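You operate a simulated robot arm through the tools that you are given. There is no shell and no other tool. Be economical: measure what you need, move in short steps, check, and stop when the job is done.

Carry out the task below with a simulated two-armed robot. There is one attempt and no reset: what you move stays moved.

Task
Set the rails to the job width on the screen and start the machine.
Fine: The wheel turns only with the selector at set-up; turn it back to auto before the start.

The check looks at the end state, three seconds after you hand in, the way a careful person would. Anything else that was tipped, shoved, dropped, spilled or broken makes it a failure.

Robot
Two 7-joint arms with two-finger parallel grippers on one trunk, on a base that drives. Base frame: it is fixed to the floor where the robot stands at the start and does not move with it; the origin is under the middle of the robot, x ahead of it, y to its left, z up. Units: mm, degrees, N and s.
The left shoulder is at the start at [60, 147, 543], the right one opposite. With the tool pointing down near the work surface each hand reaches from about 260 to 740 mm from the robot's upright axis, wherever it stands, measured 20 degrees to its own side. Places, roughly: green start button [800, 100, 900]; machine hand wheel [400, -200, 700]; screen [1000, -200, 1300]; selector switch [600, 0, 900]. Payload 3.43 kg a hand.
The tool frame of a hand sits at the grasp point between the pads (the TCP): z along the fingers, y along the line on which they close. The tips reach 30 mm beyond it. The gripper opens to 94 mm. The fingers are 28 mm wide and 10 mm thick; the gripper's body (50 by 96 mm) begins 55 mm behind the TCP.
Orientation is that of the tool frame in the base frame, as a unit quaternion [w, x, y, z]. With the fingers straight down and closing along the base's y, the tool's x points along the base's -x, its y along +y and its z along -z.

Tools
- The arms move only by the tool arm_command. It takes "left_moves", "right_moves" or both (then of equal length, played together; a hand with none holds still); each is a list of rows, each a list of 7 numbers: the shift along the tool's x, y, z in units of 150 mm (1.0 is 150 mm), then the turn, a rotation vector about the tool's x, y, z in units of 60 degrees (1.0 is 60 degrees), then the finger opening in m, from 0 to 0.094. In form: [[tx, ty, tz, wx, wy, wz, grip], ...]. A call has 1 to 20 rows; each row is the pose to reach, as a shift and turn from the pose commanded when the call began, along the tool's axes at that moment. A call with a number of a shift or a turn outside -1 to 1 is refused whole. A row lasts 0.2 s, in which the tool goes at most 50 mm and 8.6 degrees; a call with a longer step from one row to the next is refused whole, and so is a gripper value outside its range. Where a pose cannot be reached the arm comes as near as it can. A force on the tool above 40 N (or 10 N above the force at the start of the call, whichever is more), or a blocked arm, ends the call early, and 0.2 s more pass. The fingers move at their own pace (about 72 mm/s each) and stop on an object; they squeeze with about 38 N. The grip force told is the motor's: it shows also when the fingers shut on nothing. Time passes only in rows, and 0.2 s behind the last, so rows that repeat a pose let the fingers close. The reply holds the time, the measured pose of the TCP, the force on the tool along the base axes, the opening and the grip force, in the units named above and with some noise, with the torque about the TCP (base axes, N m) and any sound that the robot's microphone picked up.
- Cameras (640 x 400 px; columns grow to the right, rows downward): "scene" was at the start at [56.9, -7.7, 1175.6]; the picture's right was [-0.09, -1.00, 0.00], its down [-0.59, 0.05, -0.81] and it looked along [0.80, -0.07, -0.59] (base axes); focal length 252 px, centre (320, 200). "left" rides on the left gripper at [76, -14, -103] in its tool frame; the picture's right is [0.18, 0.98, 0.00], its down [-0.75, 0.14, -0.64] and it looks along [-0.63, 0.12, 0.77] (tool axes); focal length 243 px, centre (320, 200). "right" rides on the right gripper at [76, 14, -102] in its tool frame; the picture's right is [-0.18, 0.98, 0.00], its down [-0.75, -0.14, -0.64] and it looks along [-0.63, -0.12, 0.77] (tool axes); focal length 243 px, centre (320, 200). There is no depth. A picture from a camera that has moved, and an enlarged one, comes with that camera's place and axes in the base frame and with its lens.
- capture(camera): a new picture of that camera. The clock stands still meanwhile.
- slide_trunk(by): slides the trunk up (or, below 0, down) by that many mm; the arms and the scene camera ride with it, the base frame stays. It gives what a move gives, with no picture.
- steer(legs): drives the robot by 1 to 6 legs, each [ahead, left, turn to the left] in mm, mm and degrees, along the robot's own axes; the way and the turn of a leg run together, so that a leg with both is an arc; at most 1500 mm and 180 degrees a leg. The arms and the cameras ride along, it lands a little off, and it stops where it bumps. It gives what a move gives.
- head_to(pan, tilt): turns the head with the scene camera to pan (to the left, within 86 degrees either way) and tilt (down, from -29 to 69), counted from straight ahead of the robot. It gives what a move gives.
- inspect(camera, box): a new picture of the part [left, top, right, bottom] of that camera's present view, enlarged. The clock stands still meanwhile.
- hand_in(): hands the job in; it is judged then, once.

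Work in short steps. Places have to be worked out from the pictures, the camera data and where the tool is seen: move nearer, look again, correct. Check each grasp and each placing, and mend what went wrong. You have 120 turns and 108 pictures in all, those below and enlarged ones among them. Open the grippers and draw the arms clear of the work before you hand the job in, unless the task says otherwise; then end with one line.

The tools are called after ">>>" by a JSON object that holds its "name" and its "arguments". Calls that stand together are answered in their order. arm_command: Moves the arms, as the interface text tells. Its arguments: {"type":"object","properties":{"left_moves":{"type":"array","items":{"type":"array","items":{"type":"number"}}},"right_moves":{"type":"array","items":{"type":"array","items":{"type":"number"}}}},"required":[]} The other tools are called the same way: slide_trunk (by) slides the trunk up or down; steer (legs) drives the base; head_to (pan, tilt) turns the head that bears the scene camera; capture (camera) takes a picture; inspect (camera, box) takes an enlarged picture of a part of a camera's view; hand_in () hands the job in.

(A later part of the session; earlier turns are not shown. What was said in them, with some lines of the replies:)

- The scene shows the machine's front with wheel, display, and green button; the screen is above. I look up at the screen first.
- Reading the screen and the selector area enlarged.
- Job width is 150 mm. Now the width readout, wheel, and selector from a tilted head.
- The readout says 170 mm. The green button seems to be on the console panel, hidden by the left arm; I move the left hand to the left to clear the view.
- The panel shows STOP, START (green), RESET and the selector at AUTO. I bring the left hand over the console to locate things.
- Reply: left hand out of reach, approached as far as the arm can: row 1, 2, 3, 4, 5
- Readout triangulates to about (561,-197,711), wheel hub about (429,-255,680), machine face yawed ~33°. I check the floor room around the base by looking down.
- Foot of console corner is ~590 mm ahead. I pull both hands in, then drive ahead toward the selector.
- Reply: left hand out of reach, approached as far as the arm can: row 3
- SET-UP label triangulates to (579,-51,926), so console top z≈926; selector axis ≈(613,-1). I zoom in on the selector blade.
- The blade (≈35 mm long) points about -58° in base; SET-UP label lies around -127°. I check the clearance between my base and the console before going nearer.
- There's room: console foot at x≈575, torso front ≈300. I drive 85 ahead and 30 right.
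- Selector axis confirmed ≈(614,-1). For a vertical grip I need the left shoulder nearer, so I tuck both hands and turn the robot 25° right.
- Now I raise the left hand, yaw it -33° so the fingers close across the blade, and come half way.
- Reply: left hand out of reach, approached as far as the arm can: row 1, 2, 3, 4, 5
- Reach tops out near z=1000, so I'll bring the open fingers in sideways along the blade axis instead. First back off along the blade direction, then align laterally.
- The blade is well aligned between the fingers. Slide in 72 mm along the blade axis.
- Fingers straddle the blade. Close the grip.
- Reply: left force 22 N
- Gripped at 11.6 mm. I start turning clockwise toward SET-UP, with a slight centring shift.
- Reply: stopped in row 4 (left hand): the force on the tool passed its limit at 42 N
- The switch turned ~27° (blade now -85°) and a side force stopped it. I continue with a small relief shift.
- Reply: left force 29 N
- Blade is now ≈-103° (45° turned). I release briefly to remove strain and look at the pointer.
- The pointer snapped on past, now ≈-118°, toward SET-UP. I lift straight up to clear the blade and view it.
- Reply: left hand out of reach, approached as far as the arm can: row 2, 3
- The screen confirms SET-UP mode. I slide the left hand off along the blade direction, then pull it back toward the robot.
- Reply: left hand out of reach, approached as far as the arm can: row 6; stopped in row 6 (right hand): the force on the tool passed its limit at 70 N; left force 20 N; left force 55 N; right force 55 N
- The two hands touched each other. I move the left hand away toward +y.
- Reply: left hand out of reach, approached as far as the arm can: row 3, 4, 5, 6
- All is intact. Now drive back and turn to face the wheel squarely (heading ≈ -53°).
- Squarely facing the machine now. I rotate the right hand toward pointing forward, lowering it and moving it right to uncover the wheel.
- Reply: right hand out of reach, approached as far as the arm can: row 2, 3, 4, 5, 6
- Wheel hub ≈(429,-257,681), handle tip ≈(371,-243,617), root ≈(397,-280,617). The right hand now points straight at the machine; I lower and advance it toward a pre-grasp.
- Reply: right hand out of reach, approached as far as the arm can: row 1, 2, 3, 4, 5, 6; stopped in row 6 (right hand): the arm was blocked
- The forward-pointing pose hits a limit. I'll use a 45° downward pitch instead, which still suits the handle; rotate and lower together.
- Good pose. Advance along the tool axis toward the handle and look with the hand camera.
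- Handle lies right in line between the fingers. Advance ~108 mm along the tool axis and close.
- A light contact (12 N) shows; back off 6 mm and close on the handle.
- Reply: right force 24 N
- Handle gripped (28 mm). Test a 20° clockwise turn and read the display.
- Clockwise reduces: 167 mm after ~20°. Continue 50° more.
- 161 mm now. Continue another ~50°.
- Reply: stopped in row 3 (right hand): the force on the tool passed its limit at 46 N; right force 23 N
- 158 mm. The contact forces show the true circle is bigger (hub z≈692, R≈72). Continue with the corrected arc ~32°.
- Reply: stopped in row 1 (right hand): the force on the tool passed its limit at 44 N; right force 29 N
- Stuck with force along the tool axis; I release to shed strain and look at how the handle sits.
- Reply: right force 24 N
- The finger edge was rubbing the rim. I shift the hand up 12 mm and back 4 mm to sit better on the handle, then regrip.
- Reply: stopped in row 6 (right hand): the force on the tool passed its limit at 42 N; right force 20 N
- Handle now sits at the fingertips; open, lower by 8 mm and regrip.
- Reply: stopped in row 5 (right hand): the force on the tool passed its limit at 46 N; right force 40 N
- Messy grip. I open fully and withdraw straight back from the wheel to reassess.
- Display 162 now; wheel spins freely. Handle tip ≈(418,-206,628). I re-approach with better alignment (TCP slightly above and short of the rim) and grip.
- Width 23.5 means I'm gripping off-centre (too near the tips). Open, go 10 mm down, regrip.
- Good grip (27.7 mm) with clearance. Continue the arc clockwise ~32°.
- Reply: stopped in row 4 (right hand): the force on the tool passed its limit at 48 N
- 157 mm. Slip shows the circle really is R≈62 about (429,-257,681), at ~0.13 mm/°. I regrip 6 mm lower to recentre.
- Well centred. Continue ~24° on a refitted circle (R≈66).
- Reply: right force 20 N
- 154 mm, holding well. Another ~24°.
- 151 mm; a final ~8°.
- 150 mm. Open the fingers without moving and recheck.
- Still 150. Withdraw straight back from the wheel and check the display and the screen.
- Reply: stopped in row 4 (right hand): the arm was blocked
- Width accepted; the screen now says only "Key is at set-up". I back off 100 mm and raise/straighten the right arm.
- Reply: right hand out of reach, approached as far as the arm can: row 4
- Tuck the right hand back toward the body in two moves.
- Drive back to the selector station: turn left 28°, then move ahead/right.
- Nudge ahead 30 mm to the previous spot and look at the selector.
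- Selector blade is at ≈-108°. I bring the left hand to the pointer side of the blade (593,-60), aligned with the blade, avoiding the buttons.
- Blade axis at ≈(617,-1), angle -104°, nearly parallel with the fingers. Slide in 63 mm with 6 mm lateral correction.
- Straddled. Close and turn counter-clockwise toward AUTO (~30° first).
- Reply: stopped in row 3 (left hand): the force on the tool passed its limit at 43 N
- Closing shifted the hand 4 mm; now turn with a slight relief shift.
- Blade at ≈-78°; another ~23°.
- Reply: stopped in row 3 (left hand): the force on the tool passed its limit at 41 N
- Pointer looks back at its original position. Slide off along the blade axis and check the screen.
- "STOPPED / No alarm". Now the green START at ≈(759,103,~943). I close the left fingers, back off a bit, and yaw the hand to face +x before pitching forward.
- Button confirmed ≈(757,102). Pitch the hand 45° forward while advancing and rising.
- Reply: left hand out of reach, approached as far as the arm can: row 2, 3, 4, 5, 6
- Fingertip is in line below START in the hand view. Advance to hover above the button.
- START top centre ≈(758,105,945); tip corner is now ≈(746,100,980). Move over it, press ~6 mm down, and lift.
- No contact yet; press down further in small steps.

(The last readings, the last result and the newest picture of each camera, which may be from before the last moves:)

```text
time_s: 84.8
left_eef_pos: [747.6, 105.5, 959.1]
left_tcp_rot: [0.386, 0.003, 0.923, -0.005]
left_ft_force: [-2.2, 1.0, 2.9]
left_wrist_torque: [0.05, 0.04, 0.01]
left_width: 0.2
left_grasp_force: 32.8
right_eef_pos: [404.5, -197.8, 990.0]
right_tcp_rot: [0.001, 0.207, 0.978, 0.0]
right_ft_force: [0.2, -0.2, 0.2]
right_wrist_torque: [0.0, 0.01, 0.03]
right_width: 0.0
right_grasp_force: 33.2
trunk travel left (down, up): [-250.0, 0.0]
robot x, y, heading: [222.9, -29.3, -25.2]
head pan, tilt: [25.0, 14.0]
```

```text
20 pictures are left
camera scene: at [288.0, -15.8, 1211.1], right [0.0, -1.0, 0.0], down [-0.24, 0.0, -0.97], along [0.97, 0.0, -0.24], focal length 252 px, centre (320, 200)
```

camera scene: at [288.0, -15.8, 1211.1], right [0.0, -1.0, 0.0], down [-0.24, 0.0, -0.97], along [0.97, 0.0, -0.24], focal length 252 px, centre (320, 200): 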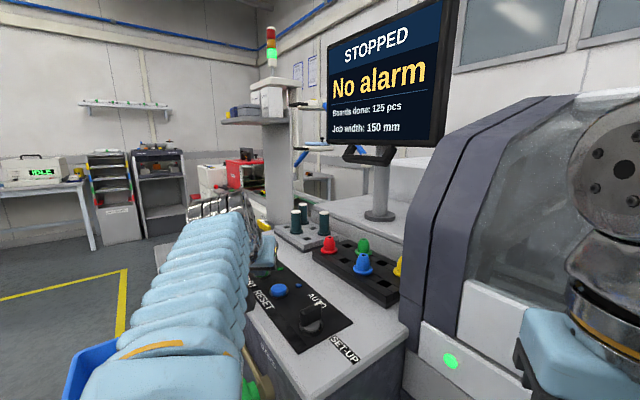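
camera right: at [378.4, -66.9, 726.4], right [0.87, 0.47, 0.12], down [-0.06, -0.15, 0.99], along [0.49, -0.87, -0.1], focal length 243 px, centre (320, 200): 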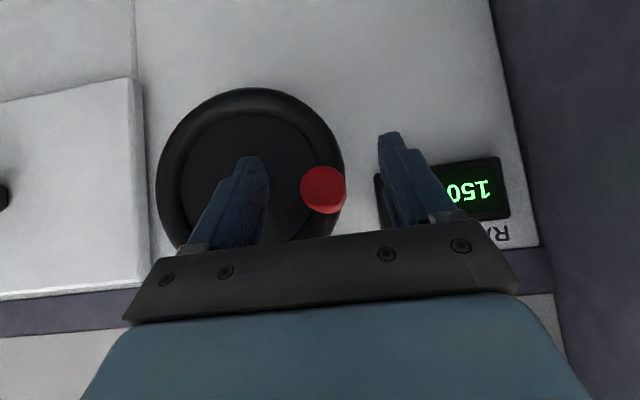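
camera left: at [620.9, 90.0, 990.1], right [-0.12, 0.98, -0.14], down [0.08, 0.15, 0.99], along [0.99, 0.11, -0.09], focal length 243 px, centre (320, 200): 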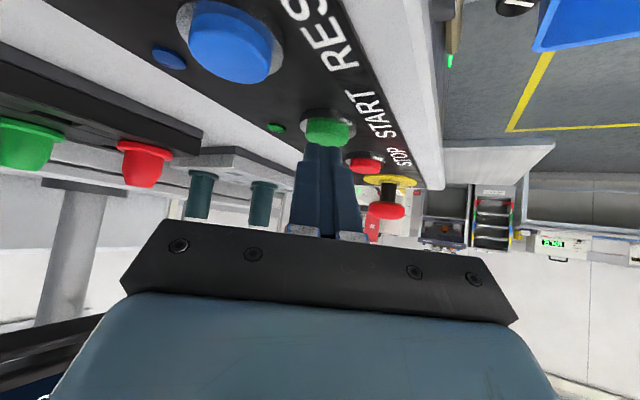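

Slight contact (3 N) now; press 6 mm further.

>>> {"name": "arm_command", "arguments": {"left_moves": [[0.014, 0, 0.014, 0, 0, 0, 0.0], [0.028, 0, 0.028, 0, 0, 0, 0.0], [0.028, 0, 0.028, 0, 0, 0, 0.0]]}}

>>> {"name": "capture", "arguments": {"camera": "scene"}}

```text
time_s: 85.6
left_eef_pos: [746.1, 104.4, 955.2]
left_tcp_rot: [0.388, 0.003, 0.922, -0.004]
left_ft_force: [-5.5, 1.8, 17.8]
left_wrist_torque: [0.05, -0.15, 0.02]
left_width: 0.2
left_grasp_force: 33.0
right_eef_pos: [403.1, -197.2, 991.6]
right_tcp_rot: [0.001, 0.207, 0.978, -0.001]
right_ft_force: [-0.2, 0.0, 0.4]
right_wrist_torque: [0.01, 0.03, 0.03]
right_width: 0.0
right_grasp_force: 32.5
trunk travel left (down, up): [-250.0, 0.0]
robot x, y, heading: [223.2, -29.1, -25.2]
head pan, tilt: [25.0, 14.0]
heard: click
```

```text
19 pictures are left
camera scene: at [286.6, -16.1, 1211.3], right [0.0, -1.0, 0.0], down [-0.24, 0.0, -0.97], along [0.97, 0.0, -0.24], focal length 252 px, centre (320, 200)
```

scene: 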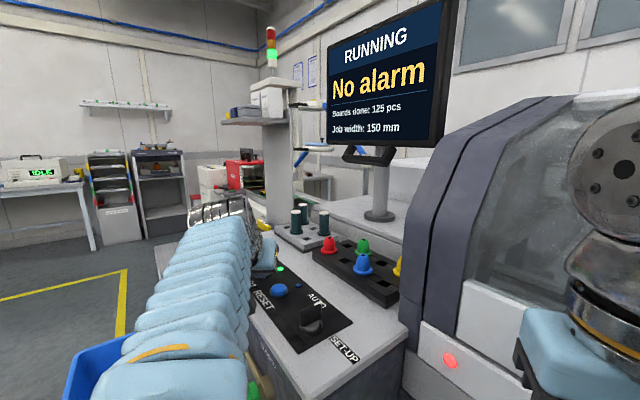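

Click heard and the screen says RUNNING. Lift the hand straight up and draw it back.

>>> {"name": "arm_command", "arguments": {"left_moves": [[-0.1, 0, -0.1, 0, 0, 0, 0.0], [-0.22, 0, -0.22, 0, 0, 0, 0.0], [-0.12, -0.02, -0.32, 0, 0, 0, 0.0], [0.05, -0.04, -0.5, 0, 0, 0, 0.0], [0.2, -0.04, -0.65, 0, 0, 0, 0.02], [0.35, -0.04, -0.8, 0, 0, 0, 0.05], [0.5, 0, -0.95, 0, 0, 0, 0.05]], "right_moves": [[0, 0, 0, 0, 0, 0, 0.05], [0, 0, 0, 0, 0, 0, 0.05], [0, 0, 0, 0, 0, 0, 0.05], [0, 0, 0, 0, 0, 0, 0.05], [0, 0, 0, 0, 0, 0, 0.05], [0, 0, 0, 0, 0, 0, 0.05], [0, 0, 0, 0, 0, 0, 0.05]]}}

>>> {"name": "capture", "arguments": {"camera": "scene"}}

```text
time_s: 87.2
left_eef_pos: [612.2, 71.2, 1006.7]
left_tcp_rot: [0.384, 0.002, 0.923, -0.003]
left_ft_force: [0.4, 0.3, 0.2]
left_wrist_torque: [-0.01, 0.05, -0.04]
left_width: 49.9
left_grasp_force: 0.1
left hand out of reach, approached as far as the arm can: row 5, 6, 7
right_eef_pos: [404.7, -197.8, 991.3]
right_tcp_rot: [0.0, 0.208, 0.978, 0.0]
right_ft_force: [0.2, 0.0, 0.7]
right_wrist_torque: [-0.04, 0.0, 0.0]
right_width: 49.9
right_grasp_force: 0.0
trunk travel left (down, up): [-250.0, 0.0]
robot x, y, heading: [225.9, -27.7, -25.7]
head pan, tilt: [25.0, 14.0]
```

```text
18 pictures are left
camera scene: at [288.4, -15.8, 1211.0], right [0.0, -1.0, 0.0], down [-0.24, 0.0, -0.97], along [0.97, 0.0, -0.24], focal length 252 px, centre (320, 200)
```

scene: 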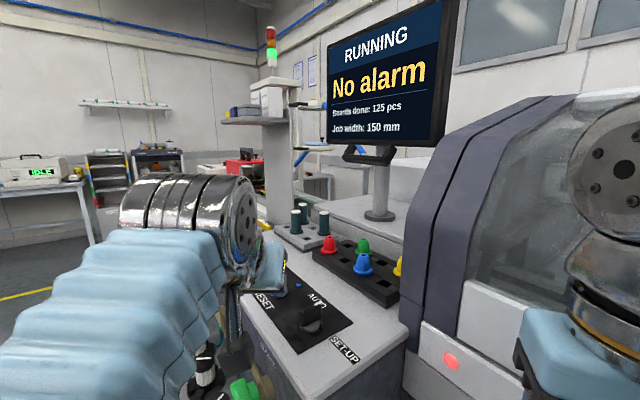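

Hands are clear of the panel; drive back 180 mm and take a final look.

>>> {"name": "steer", "arguments": {"legs": [[-180, 40, 0]]}}

>>> {"name": "head_to", "arguments": {"pan": 20, "tilt": 25}}

>>> {"name": "capture", "arguments": {"camera": "scene"}}

```text
time_s: 88.8
left_eef_pos: [465.9, 185.5, 1005.3]
left_tcp_rot: [0.385, 0.001, 0.923, -0.002]
left_ft_force: [0.2, 0.4, 0.1]
left_wrist_torque: [0.02, 0.04, -0.01]
left_width: 49.9
left_grasp_force: 0.1
right_eef_pos: [258.4, -83.4, 992.3]
right_tcp_rot: [0.0, 0.206, 0.978, -0.001]
right_ft_force: [0.3, 0.8, 0.6]
right_wrist_torque: [-0.03, 0.0, 0.0]
right_width: 50.2
right_grasp_force: 0.1
trunk travel left (down, up): [-250.0, 0.0]
robot x, y, heading: [76.0, 83.4, -25.3]
head pan, tilt: [25.0, 14.0]
```

```text
time_s: 89.5
left_eef_pos: [465.0, 185.7, 1005.7]
left_tcp_rot: [0.384, 0.002, 0.923, -0.003]
left_ft_force: [0.5, -0.2, -0.7]
left_wrist_torque: [0.01, 0.02, 0.01]
left_width: 50.1
left_grasp_force: 0.0
right_eef_pos: [259.3, -84.2, 990.3]
right_tcp_rot: [0.001, 0.206, 0.979, -0.001]
right_ft_force: [-0.8, 0.7, 0.3]
right_wrist_torque: [0.02, -0.02, -0.01]
right_width: 49.9
right_grasp_force: 0.1
trunk travel left (down, up): [-250.0, 0.0]
robot x, y, heading: [78.1, 87.2, -25.2]
head pan, tilt: [20.0, 25.0]
```

```text
17 pictures are left
camera scene: at [140.7, 89.5, 1193.2], right [-0.09, -1.0, 0.0], down [-0.42, 0.04, -0.91], along [0.9, -0.08, -0.42], focal length 252 px, centre (320, 200)
```

scene: 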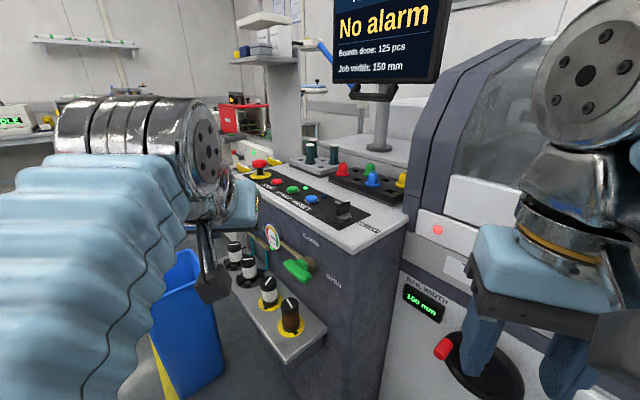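

Width reads 150 mm, the machine is running, and nothing else was disturbed. Handing in.

>>> {"name": "hand_in", "arguments": {}}

```text
The job is handed in.
```

The rails are set to 150 mm, the selector is back at auto, and the machine is started; the screen read RUNNING with no alarm in the last clear view before I handed in.
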